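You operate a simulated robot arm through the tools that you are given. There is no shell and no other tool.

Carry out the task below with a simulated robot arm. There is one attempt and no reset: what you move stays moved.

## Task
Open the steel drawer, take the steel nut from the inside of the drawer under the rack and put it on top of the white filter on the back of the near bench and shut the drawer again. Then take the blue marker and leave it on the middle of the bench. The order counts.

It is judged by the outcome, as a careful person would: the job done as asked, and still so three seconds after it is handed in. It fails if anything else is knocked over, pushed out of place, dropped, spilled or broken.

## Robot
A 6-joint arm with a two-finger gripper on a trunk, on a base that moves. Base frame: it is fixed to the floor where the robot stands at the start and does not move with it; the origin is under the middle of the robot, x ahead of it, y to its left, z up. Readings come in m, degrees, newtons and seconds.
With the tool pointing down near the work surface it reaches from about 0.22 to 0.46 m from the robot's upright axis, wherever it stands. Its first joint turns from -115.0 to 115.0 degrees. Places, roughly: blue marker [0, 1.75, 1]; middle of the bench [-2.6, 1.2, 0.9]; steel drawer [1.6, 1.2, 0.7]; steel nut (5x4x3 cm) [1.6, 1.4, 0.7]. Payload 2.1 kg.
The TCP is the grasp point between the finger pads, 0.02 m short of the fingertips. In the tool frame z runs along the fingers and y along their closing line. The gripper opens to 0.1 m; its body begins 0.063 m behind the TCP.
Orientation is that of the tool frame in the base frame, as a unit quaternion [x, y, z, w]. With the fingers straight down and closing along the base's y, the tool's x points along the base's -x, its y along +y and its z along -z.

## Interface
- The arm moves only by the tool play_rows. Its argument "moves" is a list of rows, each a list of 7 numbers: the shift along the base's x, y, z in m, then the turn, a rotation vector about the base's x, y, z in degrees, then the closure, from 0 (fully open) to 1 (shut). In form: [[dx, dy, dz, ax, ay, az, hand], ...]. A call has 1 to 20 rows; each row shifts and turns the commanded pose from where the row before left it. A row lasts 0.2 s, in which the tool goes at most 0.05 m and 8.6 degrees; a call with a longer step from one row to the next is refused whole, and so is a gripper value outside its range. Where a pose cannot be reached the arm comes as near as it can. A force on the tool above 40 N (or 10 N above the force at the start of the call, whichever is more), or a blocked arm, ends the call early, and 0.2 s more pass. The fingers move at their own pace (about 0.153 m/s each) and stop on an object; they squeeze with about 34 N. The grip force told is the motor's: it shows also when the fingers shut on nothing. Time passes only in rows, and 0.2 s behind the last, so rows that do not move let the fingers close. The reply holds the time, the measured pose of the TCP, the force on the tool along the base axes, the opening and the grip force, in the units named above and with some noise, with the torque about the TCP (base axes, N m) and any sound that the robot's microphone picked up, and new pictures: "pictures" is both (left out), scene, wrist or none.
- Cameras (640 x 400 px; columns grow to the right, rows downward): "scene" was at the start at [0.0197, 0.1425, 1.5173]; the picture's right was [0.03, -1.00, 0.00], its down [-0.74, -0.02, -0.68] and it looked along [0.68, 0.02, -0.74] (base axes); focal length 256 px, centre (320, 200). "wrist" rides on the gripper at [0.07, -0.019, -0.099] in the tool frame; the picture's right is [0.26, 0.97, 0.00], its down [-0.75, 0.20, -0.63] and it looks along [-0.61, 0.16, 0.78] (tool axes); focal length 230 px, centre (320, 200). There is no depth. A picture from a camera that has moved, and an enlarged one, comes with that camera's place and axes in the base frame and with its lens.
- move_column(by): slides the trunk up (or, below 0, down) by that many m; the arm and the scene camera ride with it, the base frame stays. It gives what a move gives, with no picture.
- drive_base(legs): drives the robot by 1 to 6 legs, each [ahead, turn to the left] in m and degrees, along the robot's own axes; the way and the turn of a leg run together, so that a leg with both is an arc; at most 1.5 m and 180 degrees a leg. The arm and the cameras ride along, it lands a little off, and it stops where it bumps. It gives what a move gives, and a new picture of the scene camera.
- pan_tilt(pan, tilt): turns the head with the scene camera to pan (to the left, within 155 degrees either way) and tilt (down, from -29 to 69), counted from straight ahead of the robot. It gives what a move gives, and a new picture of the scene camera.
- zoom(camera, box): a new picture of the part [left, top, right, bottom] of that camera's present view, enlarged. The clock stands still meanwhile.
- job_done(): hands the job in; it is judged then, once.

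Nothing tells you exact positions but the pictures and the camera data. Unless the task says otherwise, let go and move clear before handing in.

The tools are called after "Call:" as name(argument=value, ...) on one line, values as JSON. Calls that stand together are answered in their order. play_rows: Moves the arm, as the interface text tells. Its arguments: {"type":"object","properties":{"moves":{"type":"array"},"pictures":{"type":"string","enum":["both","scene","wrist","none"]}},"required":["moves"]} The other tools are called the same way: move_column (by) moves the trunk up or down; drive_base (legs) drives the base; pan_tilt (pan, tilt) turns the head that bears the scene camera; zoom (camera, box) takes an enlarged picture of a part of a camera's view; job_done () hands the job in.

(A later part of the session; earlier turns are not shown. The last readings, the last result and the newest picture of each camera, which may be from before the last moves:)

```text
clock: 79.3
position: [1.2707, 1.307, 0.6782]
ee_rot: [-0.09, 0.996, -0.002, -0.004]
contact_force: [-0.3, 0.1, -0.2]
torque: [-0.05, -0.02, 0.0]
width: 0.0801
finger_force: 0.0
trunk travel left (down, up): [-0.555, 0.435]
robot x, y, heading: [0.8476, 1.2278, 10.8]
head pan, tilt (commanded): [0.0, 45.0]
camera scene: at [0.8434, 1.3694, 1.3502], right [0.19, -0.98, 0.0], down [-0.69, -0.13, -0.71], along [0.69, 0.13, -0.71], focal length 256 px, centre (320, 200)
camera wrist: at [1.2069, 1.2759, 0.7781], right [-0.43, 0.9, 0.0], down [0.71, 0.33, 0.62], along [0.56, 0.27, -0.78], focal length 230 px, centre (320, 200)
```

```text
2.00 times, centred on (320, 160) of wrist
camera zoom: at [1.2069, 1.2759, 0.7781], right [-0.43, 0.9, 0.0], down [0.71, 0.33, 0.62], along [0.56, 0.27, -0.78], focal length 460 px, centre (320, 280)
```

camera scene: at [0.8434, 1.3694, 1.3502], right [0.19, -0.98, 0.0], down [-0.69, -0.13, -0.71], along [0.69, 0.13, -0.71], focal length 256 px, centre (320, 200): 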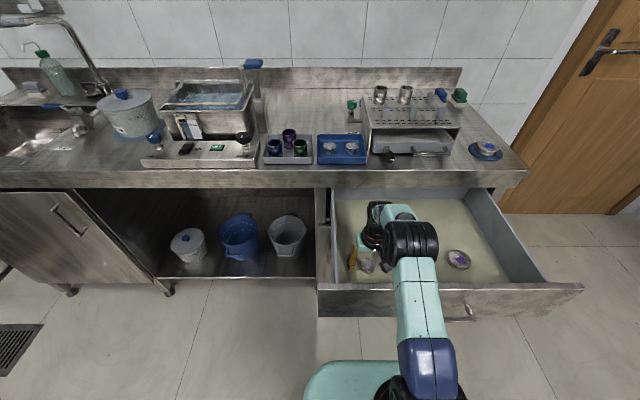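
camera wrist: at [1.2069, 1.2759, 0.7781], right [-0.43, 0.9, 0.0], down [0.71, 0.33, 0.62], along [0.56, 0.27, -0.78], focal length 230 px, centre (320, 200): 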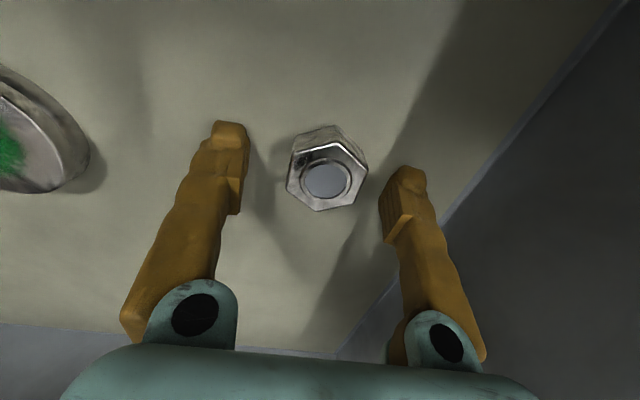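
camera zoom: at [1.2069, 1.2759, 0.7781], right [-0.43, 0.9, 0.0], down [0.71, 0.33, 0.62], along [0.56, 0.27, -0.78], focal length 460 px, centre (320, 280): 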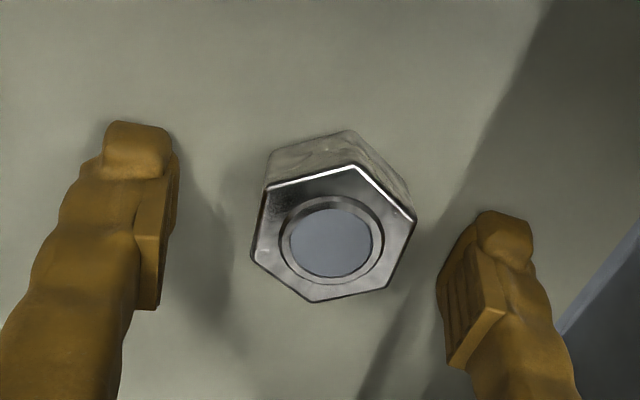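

The nut is still ~7 mm nearer than the finger center line. I shift a little more and close.

Call:
play_rows(moves=[[-0.0075, -0.0015, 0.001, 0, 0, 0, 0.2], [0, 0, 0, 0, 0, 0, 0.4], [0, 0, 0, 0, 0, 0, 0.6], [0, 0, 0, 0, 0, 0, 0.8], [0, 0, 0, 0, 0, 0, 1], [0, 0, 0, 0, 0, 0, 1]])

```text
clock: 80.7
position: [1.2643, 1.3045, 0.6796]
ee_rot: [-0.09, 0.996, -0.001, -0.004]
contact_force: [-0.6, -0.7, 0.6]
torque: [0.02, 0.02, -0.03]
width: 0.0379
finger_force: 34.3
trunk travel left (down, up): [-0.555, 0.435]
robot x, y, heading: [0.8474, 1.2311, 11.0]
head pan, tilt (commanded): [0.0, 45.0]
camera scene: at [0.8436, 1.3693, 1.3503], right [0.19, -0.98, 0.0], down [-0.69, -0.13, -0.71], along [0.69, 0.13, -0.71], focal length 256 px, centre (320, 200)
camera wrist: at [1.1999, 1.2748, 0.7797], right [-0.43, 0.9, 0.0], down [0.71, 0.33, 0.62], along [0.56, 0.27, -0.78], focal length 230 px, centre (320, 200)
```

scene: 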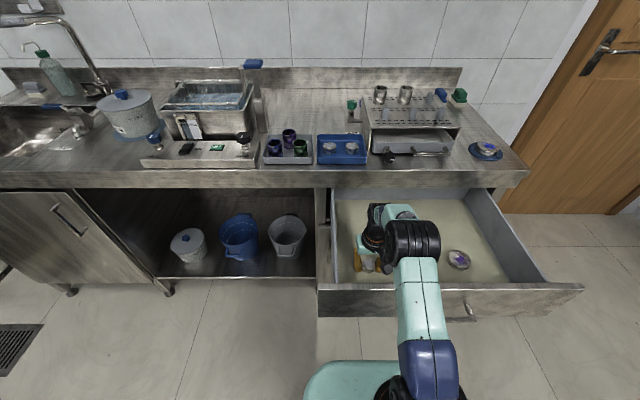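
wrist: 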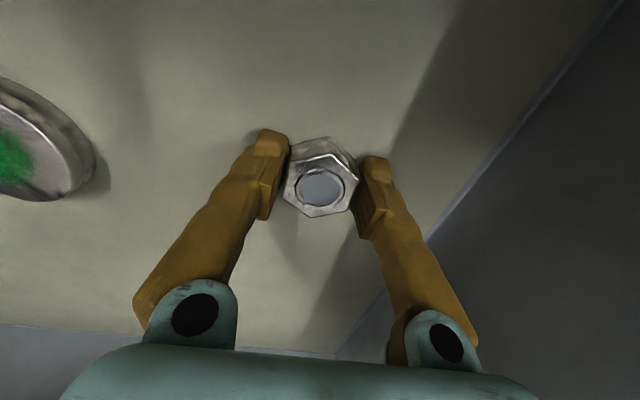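

The nut is held (3.8 cm across, 34 N). I lift it straight out of the drawer.

Call:
play_rows(moves=[[0, 0, 0.01, 0, 0, 0, 1], [0, 0, 0.02, 0, 0, 0, 1], [0, 0, 0.03, 0, 0, 0, 1], [0, 0, 0.03, 0, 0, 0, 1], [0, 0, 0.03, 0, 0, 0, 1], [0, 0, 0, 0, 0, 0, 1]], pictures="wrist")

Call:
move_column(by=0.35)

Call:
zoom(camera="wrist", box=[160, 60, 480, 260])

```text
clock: 82.1
position: [1.2653, 1.3049, 0.8012]
ee_rot: [-0.09, 0.996, -0.001, -0.005]
contact_force: [0.2, 0.2, -0.5]
torque: [-0.03, -0.01, -0.04]
width: 0.0376
finger_force: 34.4
trunk travel left (down, up): [-0.555, 0.435]
robot x, y, heading: [0.8466, 1.2249, 10.8]
head pan, tilt (commanded): [0.0, 45.0]
camera wrist: at [1.2016, 1.2752, 0.9012], right [-0.43, 0.9, 0.0], down [0.71, 0.33, 0.62], along [0.56, 0.27, -0.78], focal length 230 px, centre (320, 200)
```

wrist: 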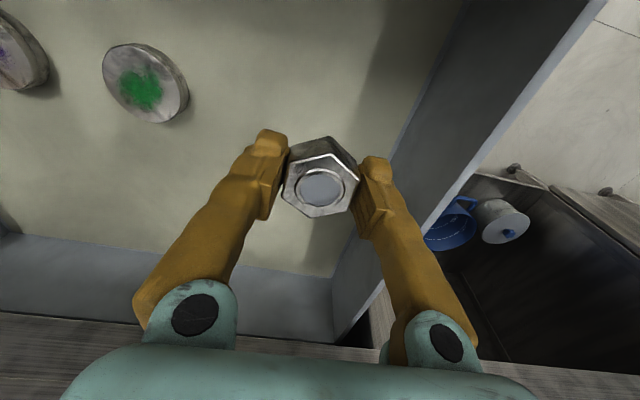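

```text
clock: 85.5
position: [1.2646, 1.3049, 1.1518]
ee_rot: [-0.091, 0.996, -0.001, -0.004]
contact_force: [0.4, -0.9, -1.2]
torque: [-0.03, 0.0, 0.01]
width: 0.0377
finger_force: 34.1
trunk travel left (down, up): [-0.905, 0.085]
robot x, y, heading: [0.8527, 1.2281, 10.9]
head pan, tilt (commanded): [0.0, 45.0]
```

```text
2.00 times, centred on (320, 160) of wrist
camera zoom: at [1.2016, 1.2753, 1.2509], right [-0.43, 0.9, 0.0], down [0.71, 0.33, 0.62], along [0.56, 0.27, -0.78], focal length 460 px, centre (320, 280)
```

zoom: 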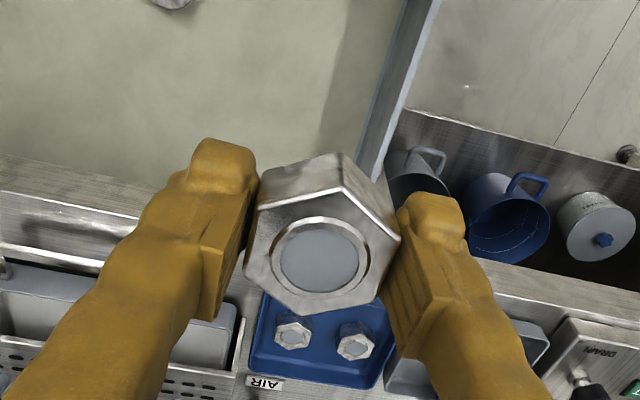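

The nut is held firmly and clear above everything. Now I drive back out and around the black bench's corner toward the filter, planning to stand ~0.41 m in front of it facing the bench (heading ≈ 100.6°).

Call:
drive_base(legs=[[-0.25, 0], [0, -116], [0.58, 0], [0, -78]])

```text
clock: 98.4
position: [0.0253, 0.6438, 1.1526]
ee_rot: [1.0, -0.024, 0.004, 0.0]
contact_force: [0.5, -0.3, -1.1]
torque: [0.01, -0.04, -0.02]
width: 0.0378
finger_force: 33.7
trunk travel left (down, up): [-0.905, 0.085]
robot x, y, heading: [0.4514, 0.6262, 177.6]
head pan, tilt (commanded): [0.0, 45.0]
camera scene: at [0.4217, 0.4858, 1.7003], right [0.04, 1.0, 0.0], down [0.71, -0.03, -0.71], along [-0.71, 0.03, -0.71], focal length 256 px, centre (320, 200)
```

scene: 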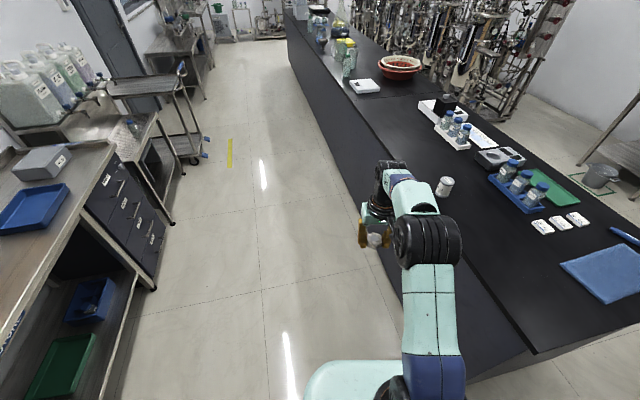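

I'm at the corner, heading along the bench with the nut held; the filter re-measures to about (-0.40, 1.07–1.08). I drive the last stretch and turn to face the bench.

Call:
drive_base(legs=[[0.777, -0.4], [0, -76.6]])

Call:
zoom(camera="scene", box=[200, 100, 480, 275])

```text
clock: 105.8
position: [-0.3898, 1.0692, 1.1516]
ee_rot: [0.767, -0.642, 0.004, 0.002]
contact_force: [-0.2, 0.5, -1.3]
torque: [0.02, -0.03, 0.0]
width: 0.0381
finger_force: 33.9
trunk travel left (down, up): [-0.905, 0.085]
robot x, y, heading: [-0.313, 0.65, 100.3]
head pan, tilt (commanded): [0.0, 45.0]
camera scene: at [-0.4555, 0.6484, 1.7003], right [0.98, 0.18, 0.0], down [0.13, -0.69, -0.71], along [-0.13, 0.69, -0.71], focal length 256 px, centre (320, 200)
```

scene: 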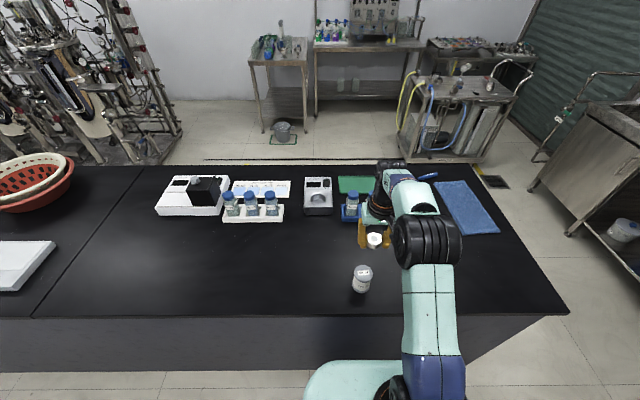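

```text
2.29 times, centred on (340, 188) of scene
camera zoom: at [-0.4555, 0.6484, 1.7003], right [0.98, 0.18, 0.0], down [0.13, -0.69, -0.71], along [-0.13, 0.69, -0.71], focal length 586 px, centre (274, 229)
```

zoom: 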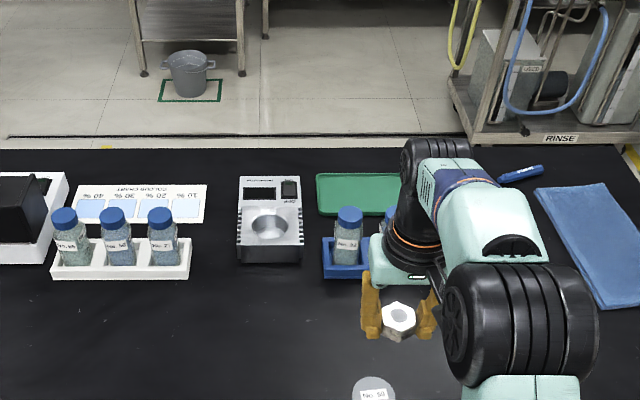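

I'm facing the bench with the nut nearly above the filter. I zoom in and get a wrist picture to measure the filter's top precisely.

Call:
zoom(camera="scene", box=[320, 240, 400, 290])

Call:
zoom(camera="wrist", box=[0, 0, 640, 400])

```text
8.00 times, centred on (360, 265) of scene
camera zoom: at [-0.4555, 0.6484, 1.7003], right [0.98, 0.18, 0.0], down [0.13, -0.69, -0.71], along [-0.13, 0.69, -0.71], focal length 2051 px, centre (0, -320)
```

zoom: 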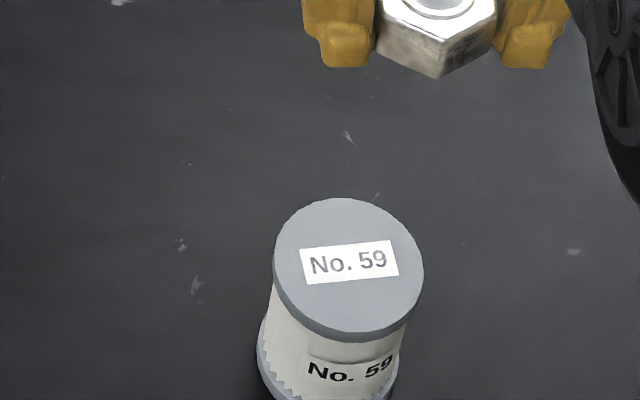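

```text
1.00 times, centred on (320, 200) of wrist (not enlarged: the box is as wide or as high as the picture)
camera zoom: at [-0.3585, 1.0059, 1.2509], right [-0.91, -0.42, 0.0], down [-0.33, 0.71, 0.62], along [-0.26, 0.56, -0.78], focal length 230 px, centre (320, 200)
```

zoom: 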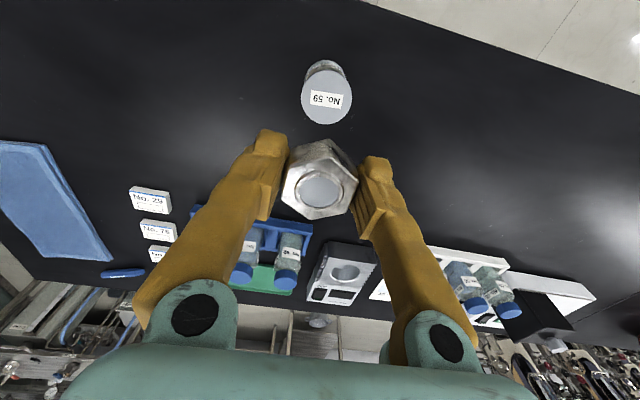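

The filter's top center is at about (-0.3945, 1.0675, 0.976) and the nut sits ~7 mm to the robot side of the tool axis. I correct sideways and lower to just above the filter.

Call:
play_rows(moves=[[-0.003, 0.0026, 0, 0, 0, 0, 1], [-0.003, 0.0026, 0, 0, 0, 0, 1], [0, 0, 0, 0, 0, 0, 1]], pictures="none")

Call:
move_column(by=-0.12)

Call:
play_rows(moves=[[0, 0, 0, 0, 0, 0, 1]])

Call:
zoom(camera="scene", box=[300, 230, 428, 310])

Call:
zoom(camera="wrist", box=[224, 80, 416, 200])

```text
clock: 106.6
position: [-0.3954, 1.0764, 1.151]
ee_rot: [0.767, -0.642, 0.004, 0.002]
contact_force: [-0.1, -0.9, -1.6]
torque: [0.02, -0.04, -0.01]
width: 0.0377
finger_force: 33.7
trunk travel left (down, up): [-0.905, 0.085]
robot x, y, heading: [-0.3119, 0.6506, 100.7]
head pan, tilt (commanded): [0.0, 45.0]
```

```text
clock: 108.1
position: [-0.3954, 1.0765, 1.0322]
ee_rot: [0.766, -0.642, 0.003, 0.003]
contact_force: [-0.4, -0.4, -1.1]
torque: [0.01, -0.01, 0.01]
width: 0.0377
finger_force: 34.3
trunk travel left (down, up): [-0.785, 0.205]
robot x, y, heading: [-0.3125, 0.6533, 100.8]
head pan, tilt (commanded): [0.0, 45.0]
```

```text
clock: 108.5
position: [-0.395, 1.0751, 1.0314]
ee_rot: [0.767, -0.642, 0.004, 0.002]
contact_force: [-0.1, -0.5, -0.6]
torque: [-0.03, -0.02, 0.0]
width: 0.0378
finger_force: 33.9
trunk travel left (down, up): [-0.785, 0.205]
robot x, y, heading: [-0.3129, 0.6536, 100.8]
head pan, tilt (commanded): [0.0, 45.0]
camera scene: at [-0.4554, 0.6486, 1.5804], right [0.98, 0.18, 0.0], down [0.13, -0.7, -0.71], along [-0.13, 0.69, -0.71], focal length 256 px, centre (320, 200)
camera wrist: at [-0.3646, 1.0118, 1.1305], right [-0.91, -0.42, 0.0], down [-0.33, 0.71, 0.62], along [-0.26, 0.56, -0.78], focal length 230 px, centre (320, 200)
```

scene: 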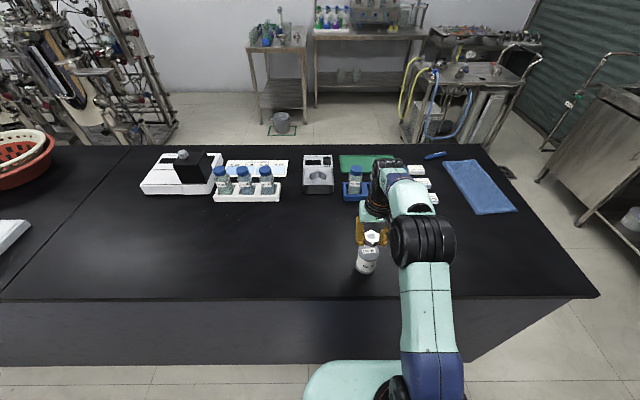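
wrist: 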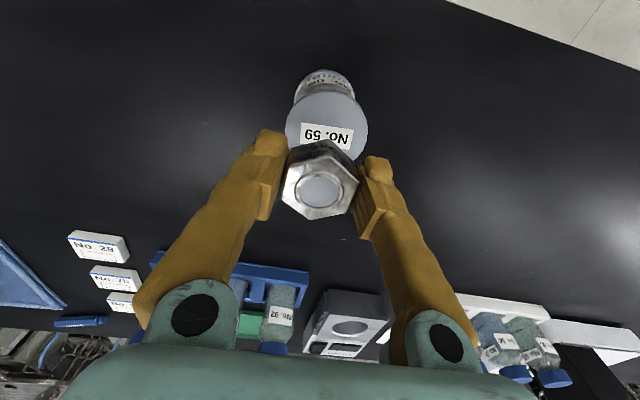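

```text
5.00 times, centred on (364, 270) of scene
camera zoom: at [-0.4554, 0.6486, 1.5804], right [0.98, 0.18, 0.0], down [0.13, -0.7, -0.71], along [-0.13, 0.69, -0.71], focal length 1282 px, centre (100, -150)
```

zoom: 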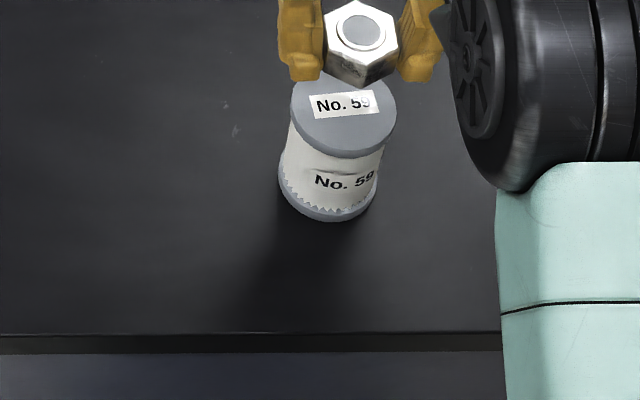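

```text
3.33 times, centred on (320, 140) of wrist
camera zoom: at [-0.3646, 1.0118, 1.1305], right [-0.91, -0.42, 0.0], down [-0.33, 0.71, 0.62], along [-0.26, 0.56, -0.78], focal length 767 px, centre (320, 400)
```

zoom: 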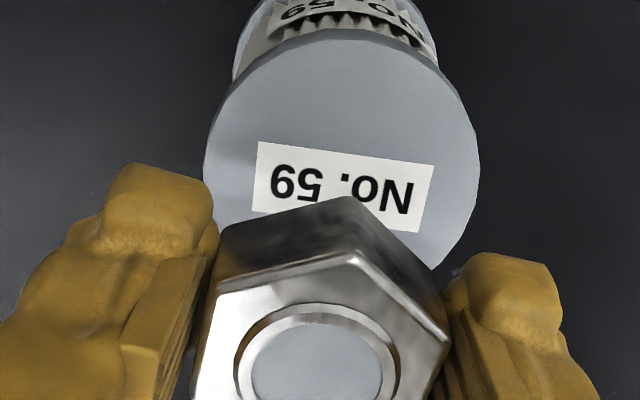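

The filter center is ~(-0.3945, 1.0655) and the nut ~(-0.394, 1.071). I shift 5 mm toward the robot and lower to just above contact.

Call:
play_rows(moves=[[0.0005, -0.005, 0, 0, 0, 0, 1], [0, 0, -0.015, 0, 0, 0, 1], [0, 0, -0.01, 0, 0, 0, 1], [0, 0, -0.004, 0, 0, 0, 1], [0, 0, 0, 0, 0, 0, 1]])

Call:
zoom(camera="scene", box=[300, 230, 428, 310])

```text
clock: 109.7
position: [-0.3935, 1.07, 1.0028]
ee_rot: [0.766, -0.643, 0.004, 0.002]
contact_force: [-1.0, -0.9, -0.6]
torque: [0.03, 0.02, -0.03]
width: 0.0379
finger_force: 34.1
trunk travel left (down, up): [-0.785, 0.205]
robot x, y, heading: [-0.3168, 0.6558, 100.4]
head pan, tilt (commanded): [0.0, 45.0]
camera scene: at [-0.4553, 0.6486, 1.5803], right [0.98, 0.18, 0.0], down [0.13, -0.7, -0.71], along [-0.13, 0.69, -0.71], focal length 256 px, centre (320, 200)
camera wrist: at [-0.363, 1.0068, 1.102], right [-0.91, -0.42, 0.0], down [-0.33, 0.71, 0.62], along [-0.26, 0.56, -0.78], focal length 230 px, centre (320, 200)
```

scene: 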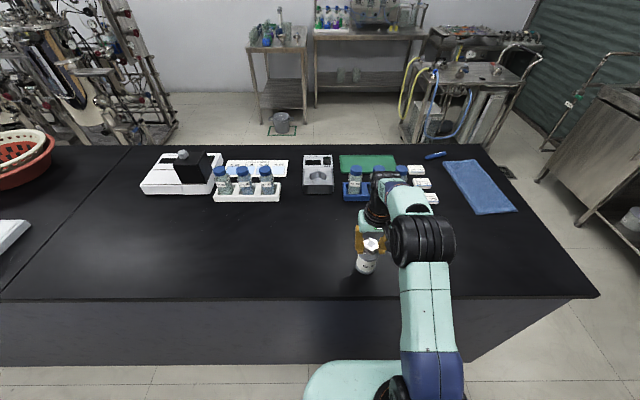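
wrist: 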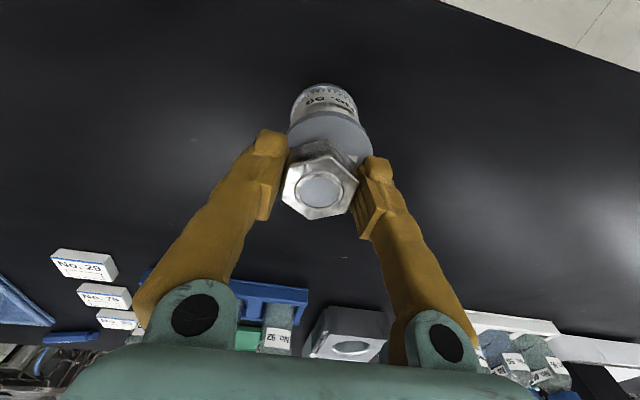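

```text
5.00 times, centred on (364, 270) of scene
camera zoom: at [-0.4553, 0.6486, 1.5803], right [0.98, 0.18, 0.0], down [0.13, -0.7, -0.71], along [-0.13, 0.69, -0.71], focal length 1282 px, centre (100, -150)
```

zoom: 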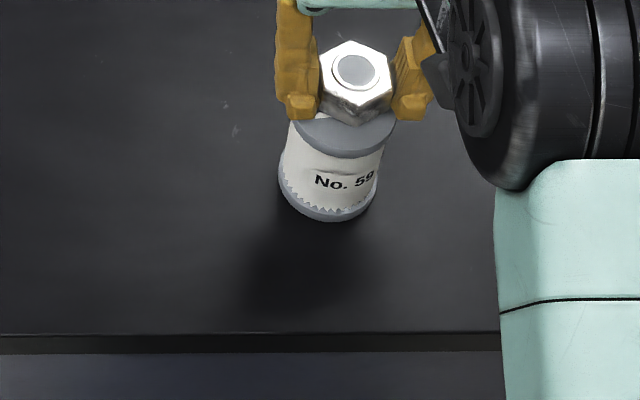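

The nut is centred over the filter, about 5 mm above it. I lower in tiny steps until contact.

Call:
play_rows(moves=[[-0.002, 0.0, -0.002, 0, 0, 0, 1], [0, 0, -0.002, 0, 0, 0, 1], [0, 0, 0, 0, 0, 0, 1]], pictures="none")

```text
clock: 110.5
position: [-0.3962, 1.0709, 0.9994]
ee_rot: [0.767, -0.642, 0.004, 0.002]
contact_force: [-0.4, -0.6, -1.1]
torque: [0.0, -0.04, -0.01]
width: 0.0376
finger_force: 33.6
trunk travel left (down, up): [-0.785, 0.205]
robot x, y, heading: [-0.3132, 0.6501, 100.7]
head pan, tilt (commanded): [0.0, 45.0]
```

Call:
play_rows(moves=[[0, 0, -0.0015, 0, 0, 0, 1], [0, 0, 0, 0, 0, 0, 1]], pictures="none")

Call:
zoom(camera="scene", box=[332, 240, 396, 280])

```text
clock: 111.1
position: [-0.3966, 1.0704, 0.9984]
ee_rot: [0.766, -0.642, 0.003, 0.001]
contact_force: [-0.4, 2.5, 11.3]
torque: [0.08, 0.02, 0.01]
width: 0.0376
finger_force: 33.7
trunk travel left (down, up): [-0.785, 0.205]
robot x, y, heading: [-0.3143, 0.6516, 100.6]
head pan, tilt (commanded): [0.0, 45.0]
```

```text
10.00 times, centred on (364, 260) of scene
camera zoom: at [-0.4548, 0.6473, 1.5806], right [0.98, 0.18, 0.0], down [0.13, -0.69, -0.71], along [-0.13, 0.7, -0.71], focal length 2564 px, centre (-120, -400)
```

zoom: 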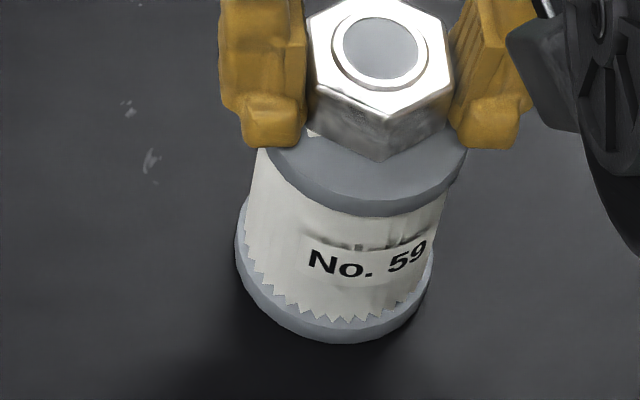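

Contact is felt (11 N) and the nut rests on the filter. I ease off slightly and open the fingers gradually.

Call:
play_rows(moves=[[0, 0, 0.0005, 0, 0, 0, 1], [0, 0, 0, 0, 0, 0, 0.6], [0, 0, 0, 0, 0, 0, 0.55], [0, 0, 0, 0, 0, 0, 0.45], [0, 0, 0, 0, 0, 0, 0.3], [0, 0, 0, 0, 0, 0, 0.3]])

Call:
zoom(camera="scene", box=[332, 240, 396, 280])

```text
clock: 112.5
position: [-0.3965, 1.0706, 0.9979]
ee_rot: [0.767, -0.642, 0.004, 0.002]
contact_force: [-0.2, 0.8, -0.2]
torque: [0.03, 0.03, 0.01]
width: 0.0701
finger_force: 0.0
trunk travel left (down, up): [-0.785, 0.205]
robot x, y, heading: [-0.3139, 0.6549, 100.5]
head pan, tilt (commanded): [0.0, 45.0]
camera scene: at [-0.4552, 0.6482, 1.5803], right [0.98, 0.18, 0.0], down [0.13, -0.69, -0.71], along [-0.13, 0.69, -0.71], focal length 256 px, centre (320, 200)
camera wrist: at [-0.3655, 1.0065, 1.0972], right [-0.91, -0.42, 0.0], down [-0.33, 0.71, 0.62], along [-0.26, 0.56, -0.78], focal length 230 px, centre (320, 200)
```

scene: 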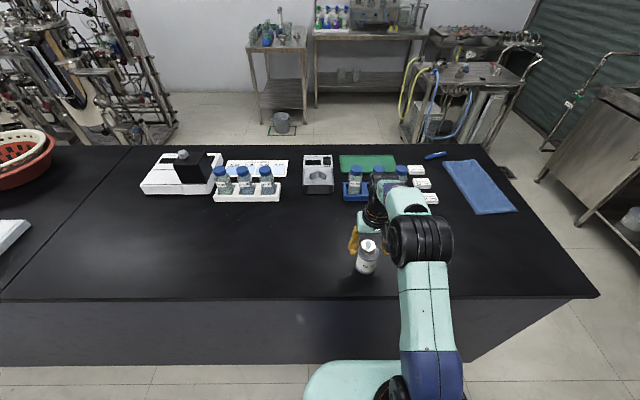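
wrist: 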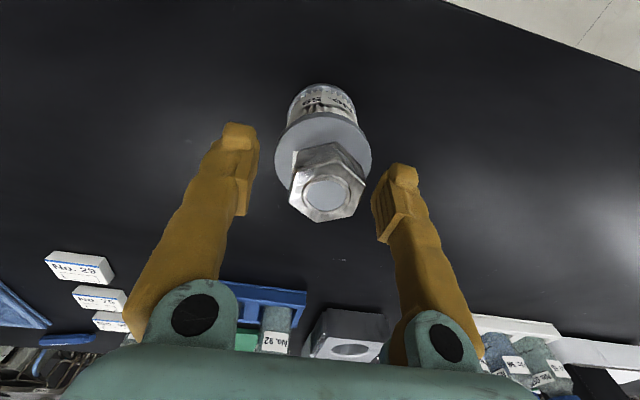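

```text
10.00 times, centred on (364, 260) of scene
camera zoom: at [-0.4552, 0.6482, 1.5803], right [0.98, 0.18, 0.0], down [0.13, -0.69, -0.71], along [-0.13, 0.69, -0.71], focal length 2564 px, centre (-120, -400)
```

zoom: 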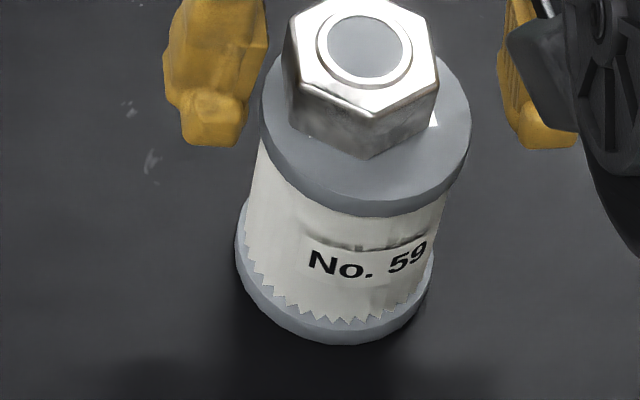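

The nut stands stably on the filter, well within its top. I open fully and lift clear.

Call:
play_rows(moves=[[0, 0, 0, 0, 0, 0, 0], [0, 0, 0, 0, 0, 0, 0], [0, 0, 0.02, 0, 0, 0, 0], [0, 0, 0.03, 0, 0, 0, 0], [0, 0, 0.03, 0, 0, 0, 0], [0, 0, 0.03, 0, 0, 0, 0]])

Call:
move_column(by=0.12)

Call:
zoom(camera="scene", box=[320, 230, 416, 290])

Call:
zoom(camera="wrist", box=[224, 20, 416, 140])

```text
clock: 113.9
position: [-0.3975, 1.0696, 1.1068]
ee_rot: [0.767, -0.642, 0.004, 0.002]
contact_force: [0.8, 0.3, -0.7]
torque: [0.0, 0.02, 0.0]
width: 0.0999
finger_force: 0.1
trunk travel left (down, up): [-0.785, 0.205]
robot x, y, heading: [-0.3139, 0.6542, 100.6]
head pan, tilt (commanded): [0.0, 45.0]
camera scene: at [-0.4552, 0.6481, 1.5803], right [0.98, 0.18, 0.0], down [0.13, -0.69, -0.71], along [-0.13, 0.7, -0.71], focal length 256 px, centre (320, 200)
camera wrist: at [-0.3662, 1.0064, 1.2064], right [-0.91, -0.42, 0.0], down [-0.33, 0.71, 0.62], along [-0.26, 0.56, -0.78], focal length 230 px, centre (320, 200)
```

scene: 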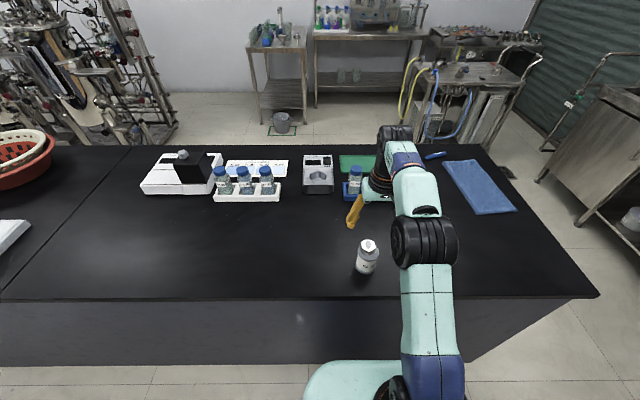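
wrist: 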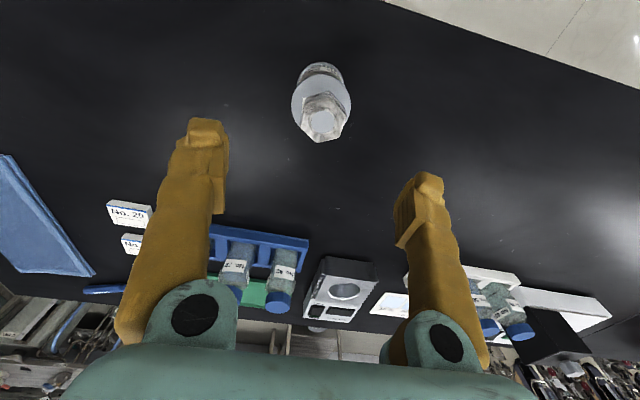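

```text
clock: 115.4
position: [-0.3973, 1.07, 1.2265]
ee_rot: [0.767, -0.642, 0.004, 0.002]
contact_force: [0.3, 0.1, 0.3]
torque: [0.03, -0.01, -0.03]
width: 0.1001
finger_force: 0.1
trunk travel left (down, up): [-0.905, 0.085]
robot x, y, heading: [-0.3175, 0.651, 100.5]
head pan, tilt (commanded): [0.0, 45.0]
```

```text
6.67 times, centred on (368, 260) of scene
camera zoom: at [-0.4554, 0.6484, 1.7003], right [0.98, 0.18, 0.0], down [0.13, -0.69, -0.71], along [-0.13, 0.69, -0.71], focal length 1710 px, centre (0, -200)
```

zoom: 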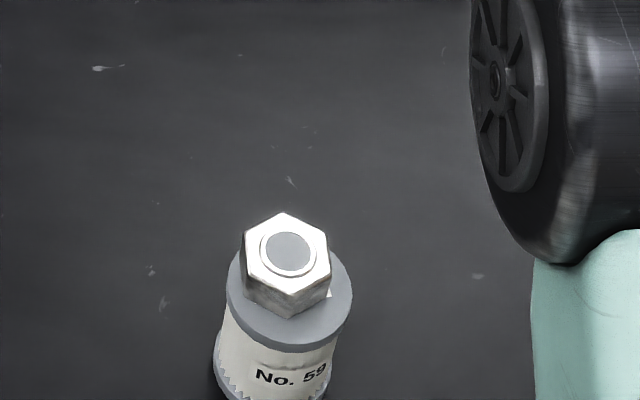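

```text
3.33 times, centred on (320, 80) of wrist
camera zoom: at [-0.3663, 1.0066, 1.3261], right [-0.91, -0.42, 0.0], down [-0.33, 0.71, 0.62], along [-0.26, 0.56, -0.78], focal length 767 px, centre (320, 600)
```

zoom: 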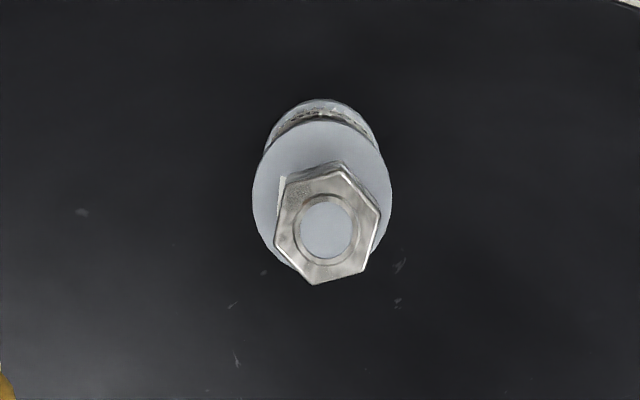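

The nut sits firmly on the filter top. Next I drive back around the corner to stand squarely in front of the open drawer to push it shut.

Call:
drive_base(legs=[[0, -103], [0.765, 0], [0, 72], [0.427, 0], [0, -58.9]])

Call:
zoom(camera="scene", box=[200, 150, 520, 350])

```text
clock: 131.7
position: [1.0249, 1.0991, 1.2274]
ee_rot: [-0.091, 0.996, -0.002, -0.004]
contact_force: [-0.1, -0.3, 0.6]
torque: [0.0, -0.04, 0.0]
width: 0.1001
finger_force: 0.1
trunk travel left (down, up): [-0.905, 0.085]
robot x, y, heading: [0.6071, 1.0158, 10.8]
head pan, tilt (commanded): [0.0, 45.0]
camera scene: at [0.6028, 1.1558, 1.7003], right [0.19, -0.98, 0.0], down [-0.69, -0.13, -0.71], along [0.69, 0.13, -0.71], focal length 256 px, centre (320, 200)
```

scene: 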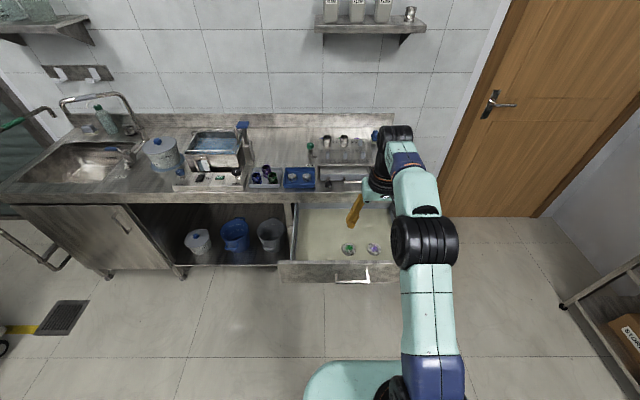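

```text
2.00 times, centred on (360, 250) of scene
camera zoom: at [0.6028, 1.1558, 1.7003], right [0.19, -0.98, 0.0], down [-0.69, -0.13, -0.71], along [0.69, 0.13, -0.71], focal length 513 px, centre (240, 100)
```

zoom: 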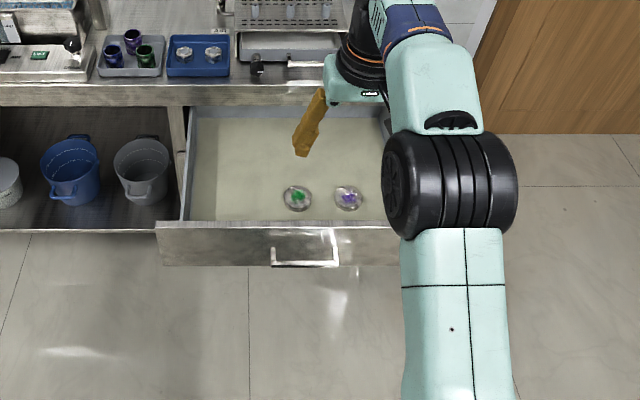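

The handle bar is now at about (1.126, 1.12), straight ahead 0.53 m. I close the fingers, lower the trunk and pitch the tool 45° forward so the tips can push the drawer front just above the handle.

Call:
move_column(by=-0.44)

Call:
play_rows(moves=[[0, 0, -0.01, 1.393, -7.37, 0, 0.5], [0, 0, -0.01, 1.393, -7.37, 0, 1], [0, 0, 0, 1.393, -7.37, 0, 1], [0, 0, 0, 1.393, -7.37, 0, 1], [0, 0, 0, 1.393, -7.37, 0, 1], [0, 0, 0, 1.393, -7.37, 0, 1], [0, 0, 0, 0, 0, 0, 1]])

Call:
zoom(camera="scene", box=[260, 170, 500, 320])

```text
refused: -0.44 is not a number from -0.4 to 0.4
```

```text
clock: 133.3
position: [1.0266, 1.0956, 1.2071]
ee_rot: [-0.081, 0.93, 0.026, 0.359]
contact_force: [-0.9, 0.1, 0.5]
torque: [-0.01, 0.0, 0.03]
width: 0.0
finger_force: 29.8
out of reach, approached as far as the arm can: row 6
trunk travel left (down, up): [-0.905, 0.085]
robot x, y, heading: [0.6061, 1.0136, 11.1]
head pan, tilt (commanded): [0.0, 45.0]
camera scene: at [0.6032, 1.1556, 1.7003], right [0.19, -0.98, 0.0], down [-0.69, -0.13, -0.71], along [0.69, 0.13, -0.71], focal length 256 px, centre (320, 200)
camera wrist: at [0.914, 1.0579, 1.2336], right [-0.35, 0.92, -0.18], down [0.1, 0.23, 0.97], along [0.93, 0.32, -0.17], focal length 230 px, centre (320, 200)
```

scene: 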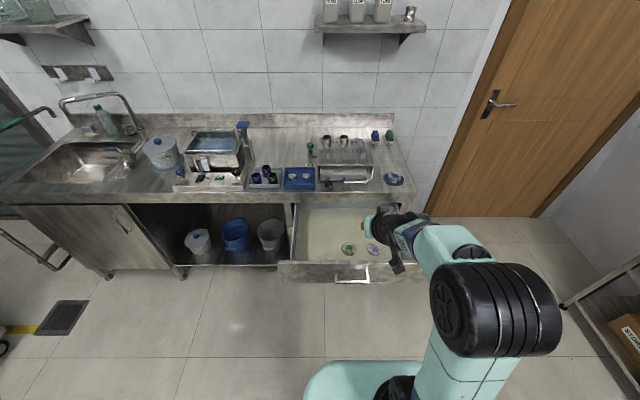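
wrist: 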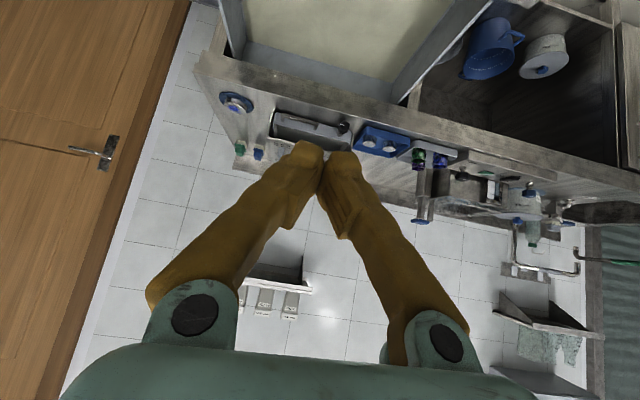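

```text
2.67 times, centred on (380, 245) of scene
camera zoom: at [0.6032, 1.1556, 1.7003], right [0.19, -0.98, 0.0], down [-0.69, -0.13, -0.71], along [0.69, 0.13, -0.71], focal length 684 px, centre (160, 80)
```

zoom: 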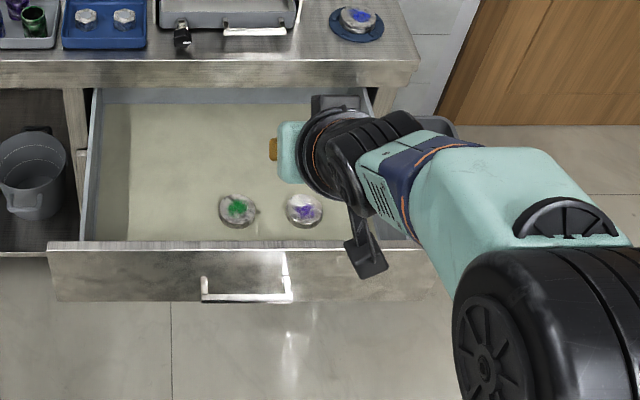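

The trunk command was too large, but the tool is pitched ~42° forward as intended. I lower the trunk in two steps.

Call:
move_column(by=-0.3)

Call:
move_column(by=-0.137)

Call:
play_rows(moves=[[0, 0, 0, 0, 0, 0, 1]])

Call:
zoom(camera="scene", box=[260, 170, 500, 320])

```text
clock: 136.3
position: [1.0264, 1.0951, 0.9082]
ee_rot: [-0.08, 0.929, 0.025, 0.36]
contact_force: [0.0, 0.9, -0.2]
torque: [0.01, 0.02, 0.01]
width: 0.0001
finger_force: 29.2
trunk travel left (down, up): [-0.605, 0.385]
robot x, y, heading: [0.613, 1.0147, 11.1]
head pan, tilt (commanded): [0.0, 45.0]
```

```text
clock: 138.0
position: [1.0272, 1.0948, 0.7697]
ee_rot: [-0.081, 0.929, 0.026, 0.36]
contact_force: [-0.4, 0.5, -0.3]
torque: [0.01, -0.02, -0.01]
width: 0.0003
finger_force: 29.0
trunk travel left (down, up): [-0.468, 0.522]
robot x, y, heading: [0.6114, 1.0139, 10.8]
head pan, tilt (commanded): [0.0, 45.0]
```

```text
clock: 138.4
position: [1.0266, 1.0939, 0.7703]
ee_rot: [-0.08, 0.93, 0.025, 0.359]
contact_force: [-0.4, 0.0, 0.0]
torque: [0.03, -0.01, -0.01]
width: 0.0
finger_force: 29.4
trunk travel left (down, up): [-0.468, 0.522]
robot x, y, heading: [0.6097, 1.0167, 10.9]
head pan, tilt (commanded): [0.0, 45.0]
camera scene: at [0.6029, 1.1555, 1.2634], right [0.19, -0.98, 0.0], down [-0.69, -0.13, -0.71], along [0.69, 0.13, -0.71], focal length 256 px, centre (320, 200)
camera wrist: at [0.914, 1.0578, 0.7968], right [-0.35, 0.92, -0.18], down [0.1, 0.23, 0.97], along [0.93, 0.32, -0.17], focal length 230 px, centre (320, 200)
```

scene: 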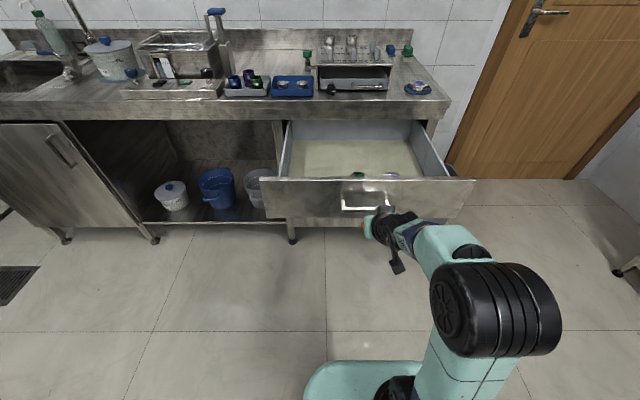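
wrist: 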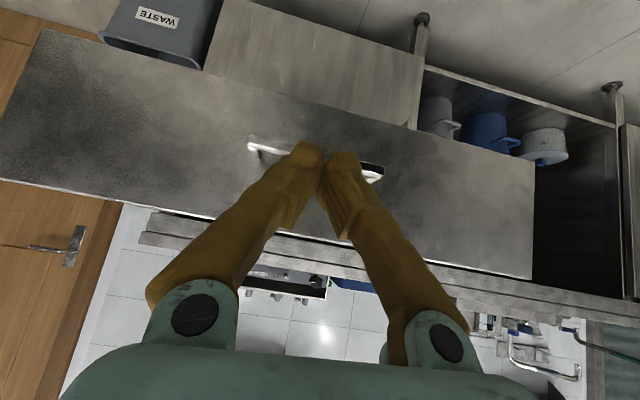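

```text
2.67 times, centred on (380, 245) of scene
camera zoom: at [0.6029, 1.1555, 1.2634], right [0.19, -0.98, 0.0], down [-0.69, -0.13, -0.71], along [0.69, 0.13, -0.71], focal length 684 px, centre (160, 80)
```

zoom: 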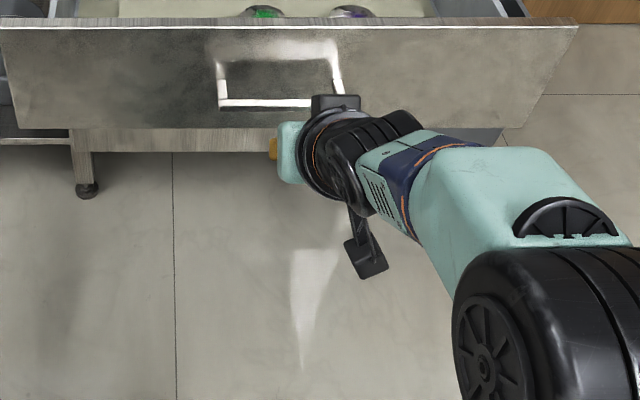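

The tool is aligned: tips at z ≈ 0.755, between handle bar (0.717) and panel top (0.793). I drive forward so the tips push the drawer closed most of the way.

Call:
drive_base(legs=[[0.25, 0]])

Call:
zoom(camera="scene", box=[260, 150, 500, 300])

```text
clock: 140.2
position: [1.274, 1.1421, 0.7702]
ee_rot: [-0.08, 0.93, 0.024, 0.359]
contact_force: [0.3, 0.3, -0.5]
torque: [-0.01, 0.0, 0.0]
width: 0.0
finger_force: 29.4
trunk travel left (down, up): [-0.468, 0.522]
robot x, y, heading: [0.8548, 1.062, 10.8]
head pan, tilt (commanded): [0.0, 45.0]
camera scene: at [0.8498, 1.203, 1.2633], right [0.19, -0.98, 0.0], down [-0.69, -0.13, -0.71], along [0.69, 0.13, -0.71], focal length 256 px, centre (320, 200)
```

scene: 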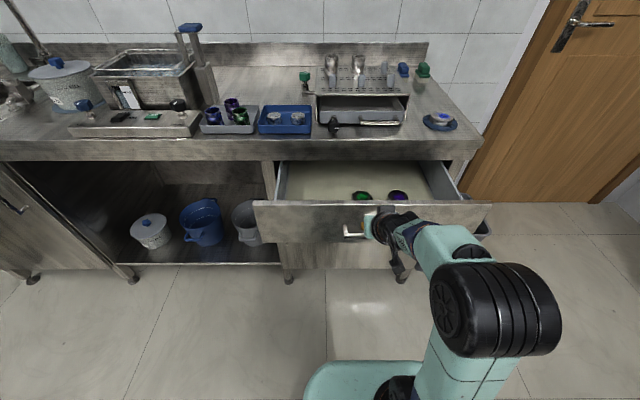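

```text
2.67 times, centred on (380, 225) of scene
camera zoom: at [0.8498, 1.203, 1.2633], right [0.19, -0.98, 0.0], down [-0.69, -0.13, -0.71], along [0.69, 0.13, -0.71], focal length 684 px, centre (160, 133)
```

zoom: 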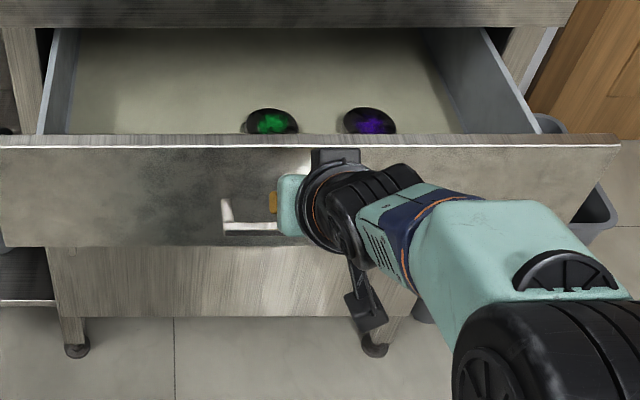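

The drawer is closing smoothly. I drive another 0.17 m and then finish with the arm under force feedback.

Call:
drive_base(legs=[[0.17, 0]])

Call:
zoom(camera="scene", box=[260, 150, 500, 300])

```text
clock: 141.7
position: [1.4403, 1.1756, 0.7692]
ee_rot: [-0.081, 0.93, 0.025, 0.359]
contact_force: [-0.6, 0.4, 0.2]
torque: [0.01, 0.0, -0.01]
width: 0.0
finger_force: 29.3
trunk travel left (down, up): [-0.468, 0.522]
robot x, y, heading: [1.0207, 1.0908, 11.0]
head pan, tilt (commanded): [0.0, 45.0]
camera scene: at [1.0164, 1.2352, 1.2633], right [0.19, -0.98, 0.0], down [-0.69, -0.13, -0.71], along [0.69, 0.13, -0.71], focal length 256 px, centre (320, 200)
```

scene: 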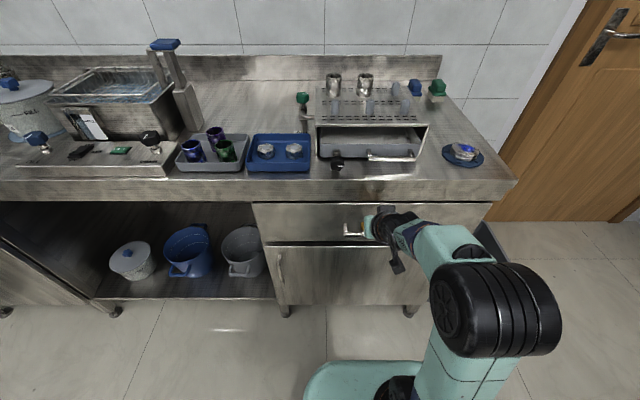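

```text
2.67 times, centred on (380, 225) of scene
camera zoom: at [1.0164, 1.2352, 1.2633], right [0.19, -0.98, 0.0], down [-0.69, -0.13, -0.71], along [0.69, 0.13, -0.71], focal length 684 px, centre (160, 133)
```

zoom: 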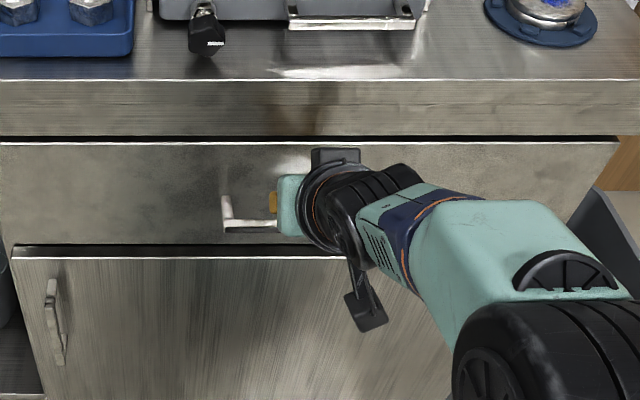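

The drawer looks almost shut. I push forward with the arm in small steps until it meets the end stop.

Call:
play_rows(moves=[[0.01, 0.0019, 0, 0, 0, 0, 1], [0.01, 0.0019, 0, 0, 0, 0, 1], [0.008, 0.0015, 0, 0, 0, 0, 1], [0.006, 0.0011, 0, 0, 0, 0, 1], [0.005, 0.0009, 0, 0, 0, 0, 1], [0.004, 0.0007, 0, 0, 0, 0, 1], [0.003, 0.0006, 0, 0, 0, 0, 1], [0, 0, 0, 0, 0, 0, 1]])

Call:
zoom(camera="scene", box=[260, 150, 500, 300])

```text
clock: 142.8
position: [1.467, 1.1805, 0.7678]
ee_rot: [-0.081, 0.933, 0.024, 0.351]
contact_force: [-24.4, -3.0, 5.1]
torque: [-0.09, -0.09, 0.11]
width: 0.0061
finger_force: 29.7
trunk travel left (down, up): [-0.468, 0.522]
robot x, y, heading: [1.0202, 1.0942, 10.8]
head pan, tilt (commanded): [0.0, 45.0]
stopped in row 5: the force on the tool passed its limit at 44 N (the readings are from after the stop); the commanded pose is now the measured one
camera scene: at [1.0071, 1.2337, 1.2636], right [0.19, -0.98, 0.0], down [-0.69, -0.13, -0.71], along [0.7, 0.14, -0.7], focal length 256 px, centre (320, 200)
camera wrist: at [1.354, 1.1425, 0.7966], right [-0.35, 0.92, -0.18], down [0.11, 0.24, 0.97], along [0.93, 0.32, -0.19], focal length 230 px, centre (320, 200)
```

scene: 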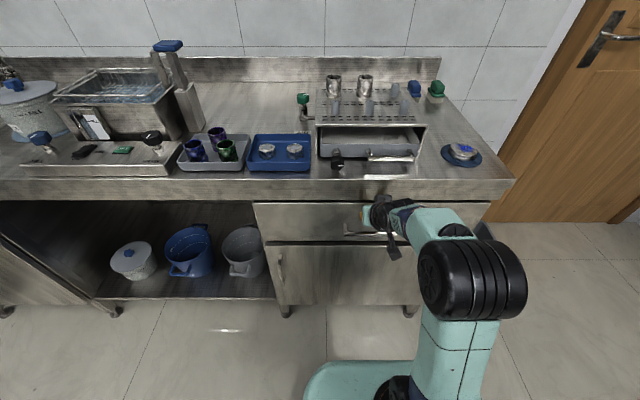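
wrist: 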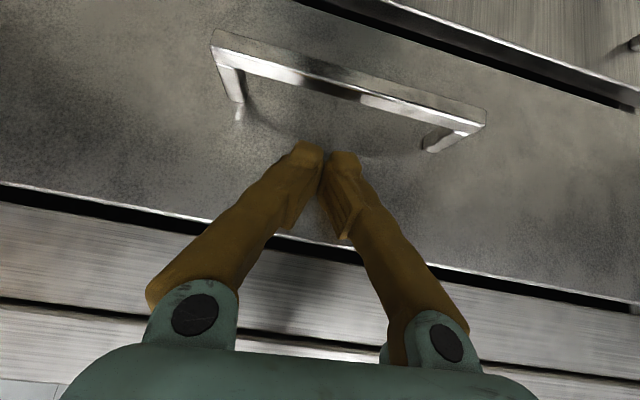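

```text
2.67 times, centred on (380, 225) of scene
camera zoom: at [1.0071, 1.2337, 1.2636], right [0.19, -0.98, 0.0], down [-0.69, -0.13, -0.71], along [0.7, 0.14, -0.7], focal length 684 px, centre (160, 133)
```

zoom: 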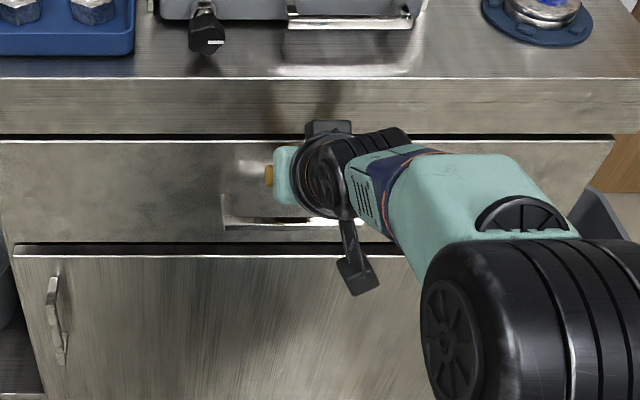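

The drawer reached its end stop. I back away and verify it is flush.

Call:
drive_base(legs=[[-0.25, 0]])

Call:
zoom(camera="scene", box=[220, 130, 500, 305])

```text
clock: 144.6
position: [1.2259, 1.1316, 0.7663]
ee_rot: [-0.081, 0.933, 0.024, 0.35]
contact_force: [-0.1, -0.5, 0.2]
torque: [0.02, 0.0, 0.0]
width: 0.0
finger_force: 29.6
trunk travel left (down, up): [-0.468, 0.522]
robot x, y, heading: [0.7712, 1.046, 10.6]
head pan, tilt (commanded): [0.0, 45.0]
camera scene: at [0.7675, 1.1868, 1.2634], right [0.19, -0.98, 0.0], down [-0.69, -0.14, -0.71], along [0.69, 0.14, -0.71], focal length 256 px, centre (320, 200)
```

scene: 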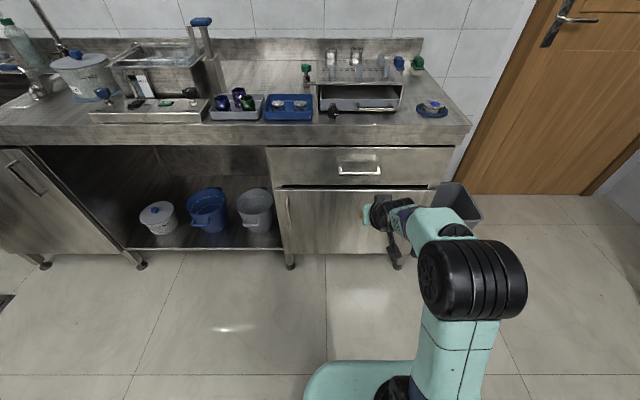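

```text
2.29 times, centred on (360, 218) of scene
camera zoom: at [0.7675, 1.1868, 1.2634], right [0.19, -0.98, 0.0], down [-0.69, -0.14, -0.71], along [0.69, 0.14, -0.71], focal length 586 px, centre (229, 160)
```

zoom: 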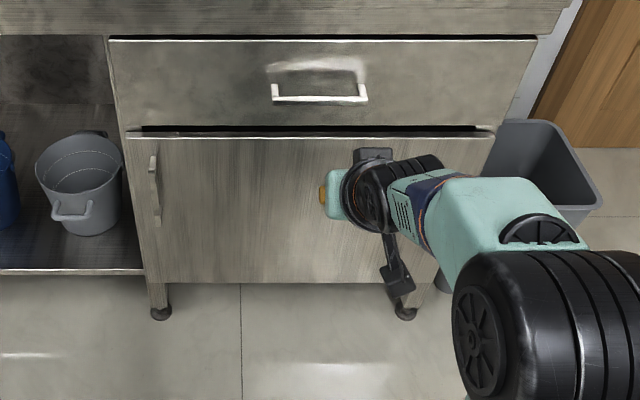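

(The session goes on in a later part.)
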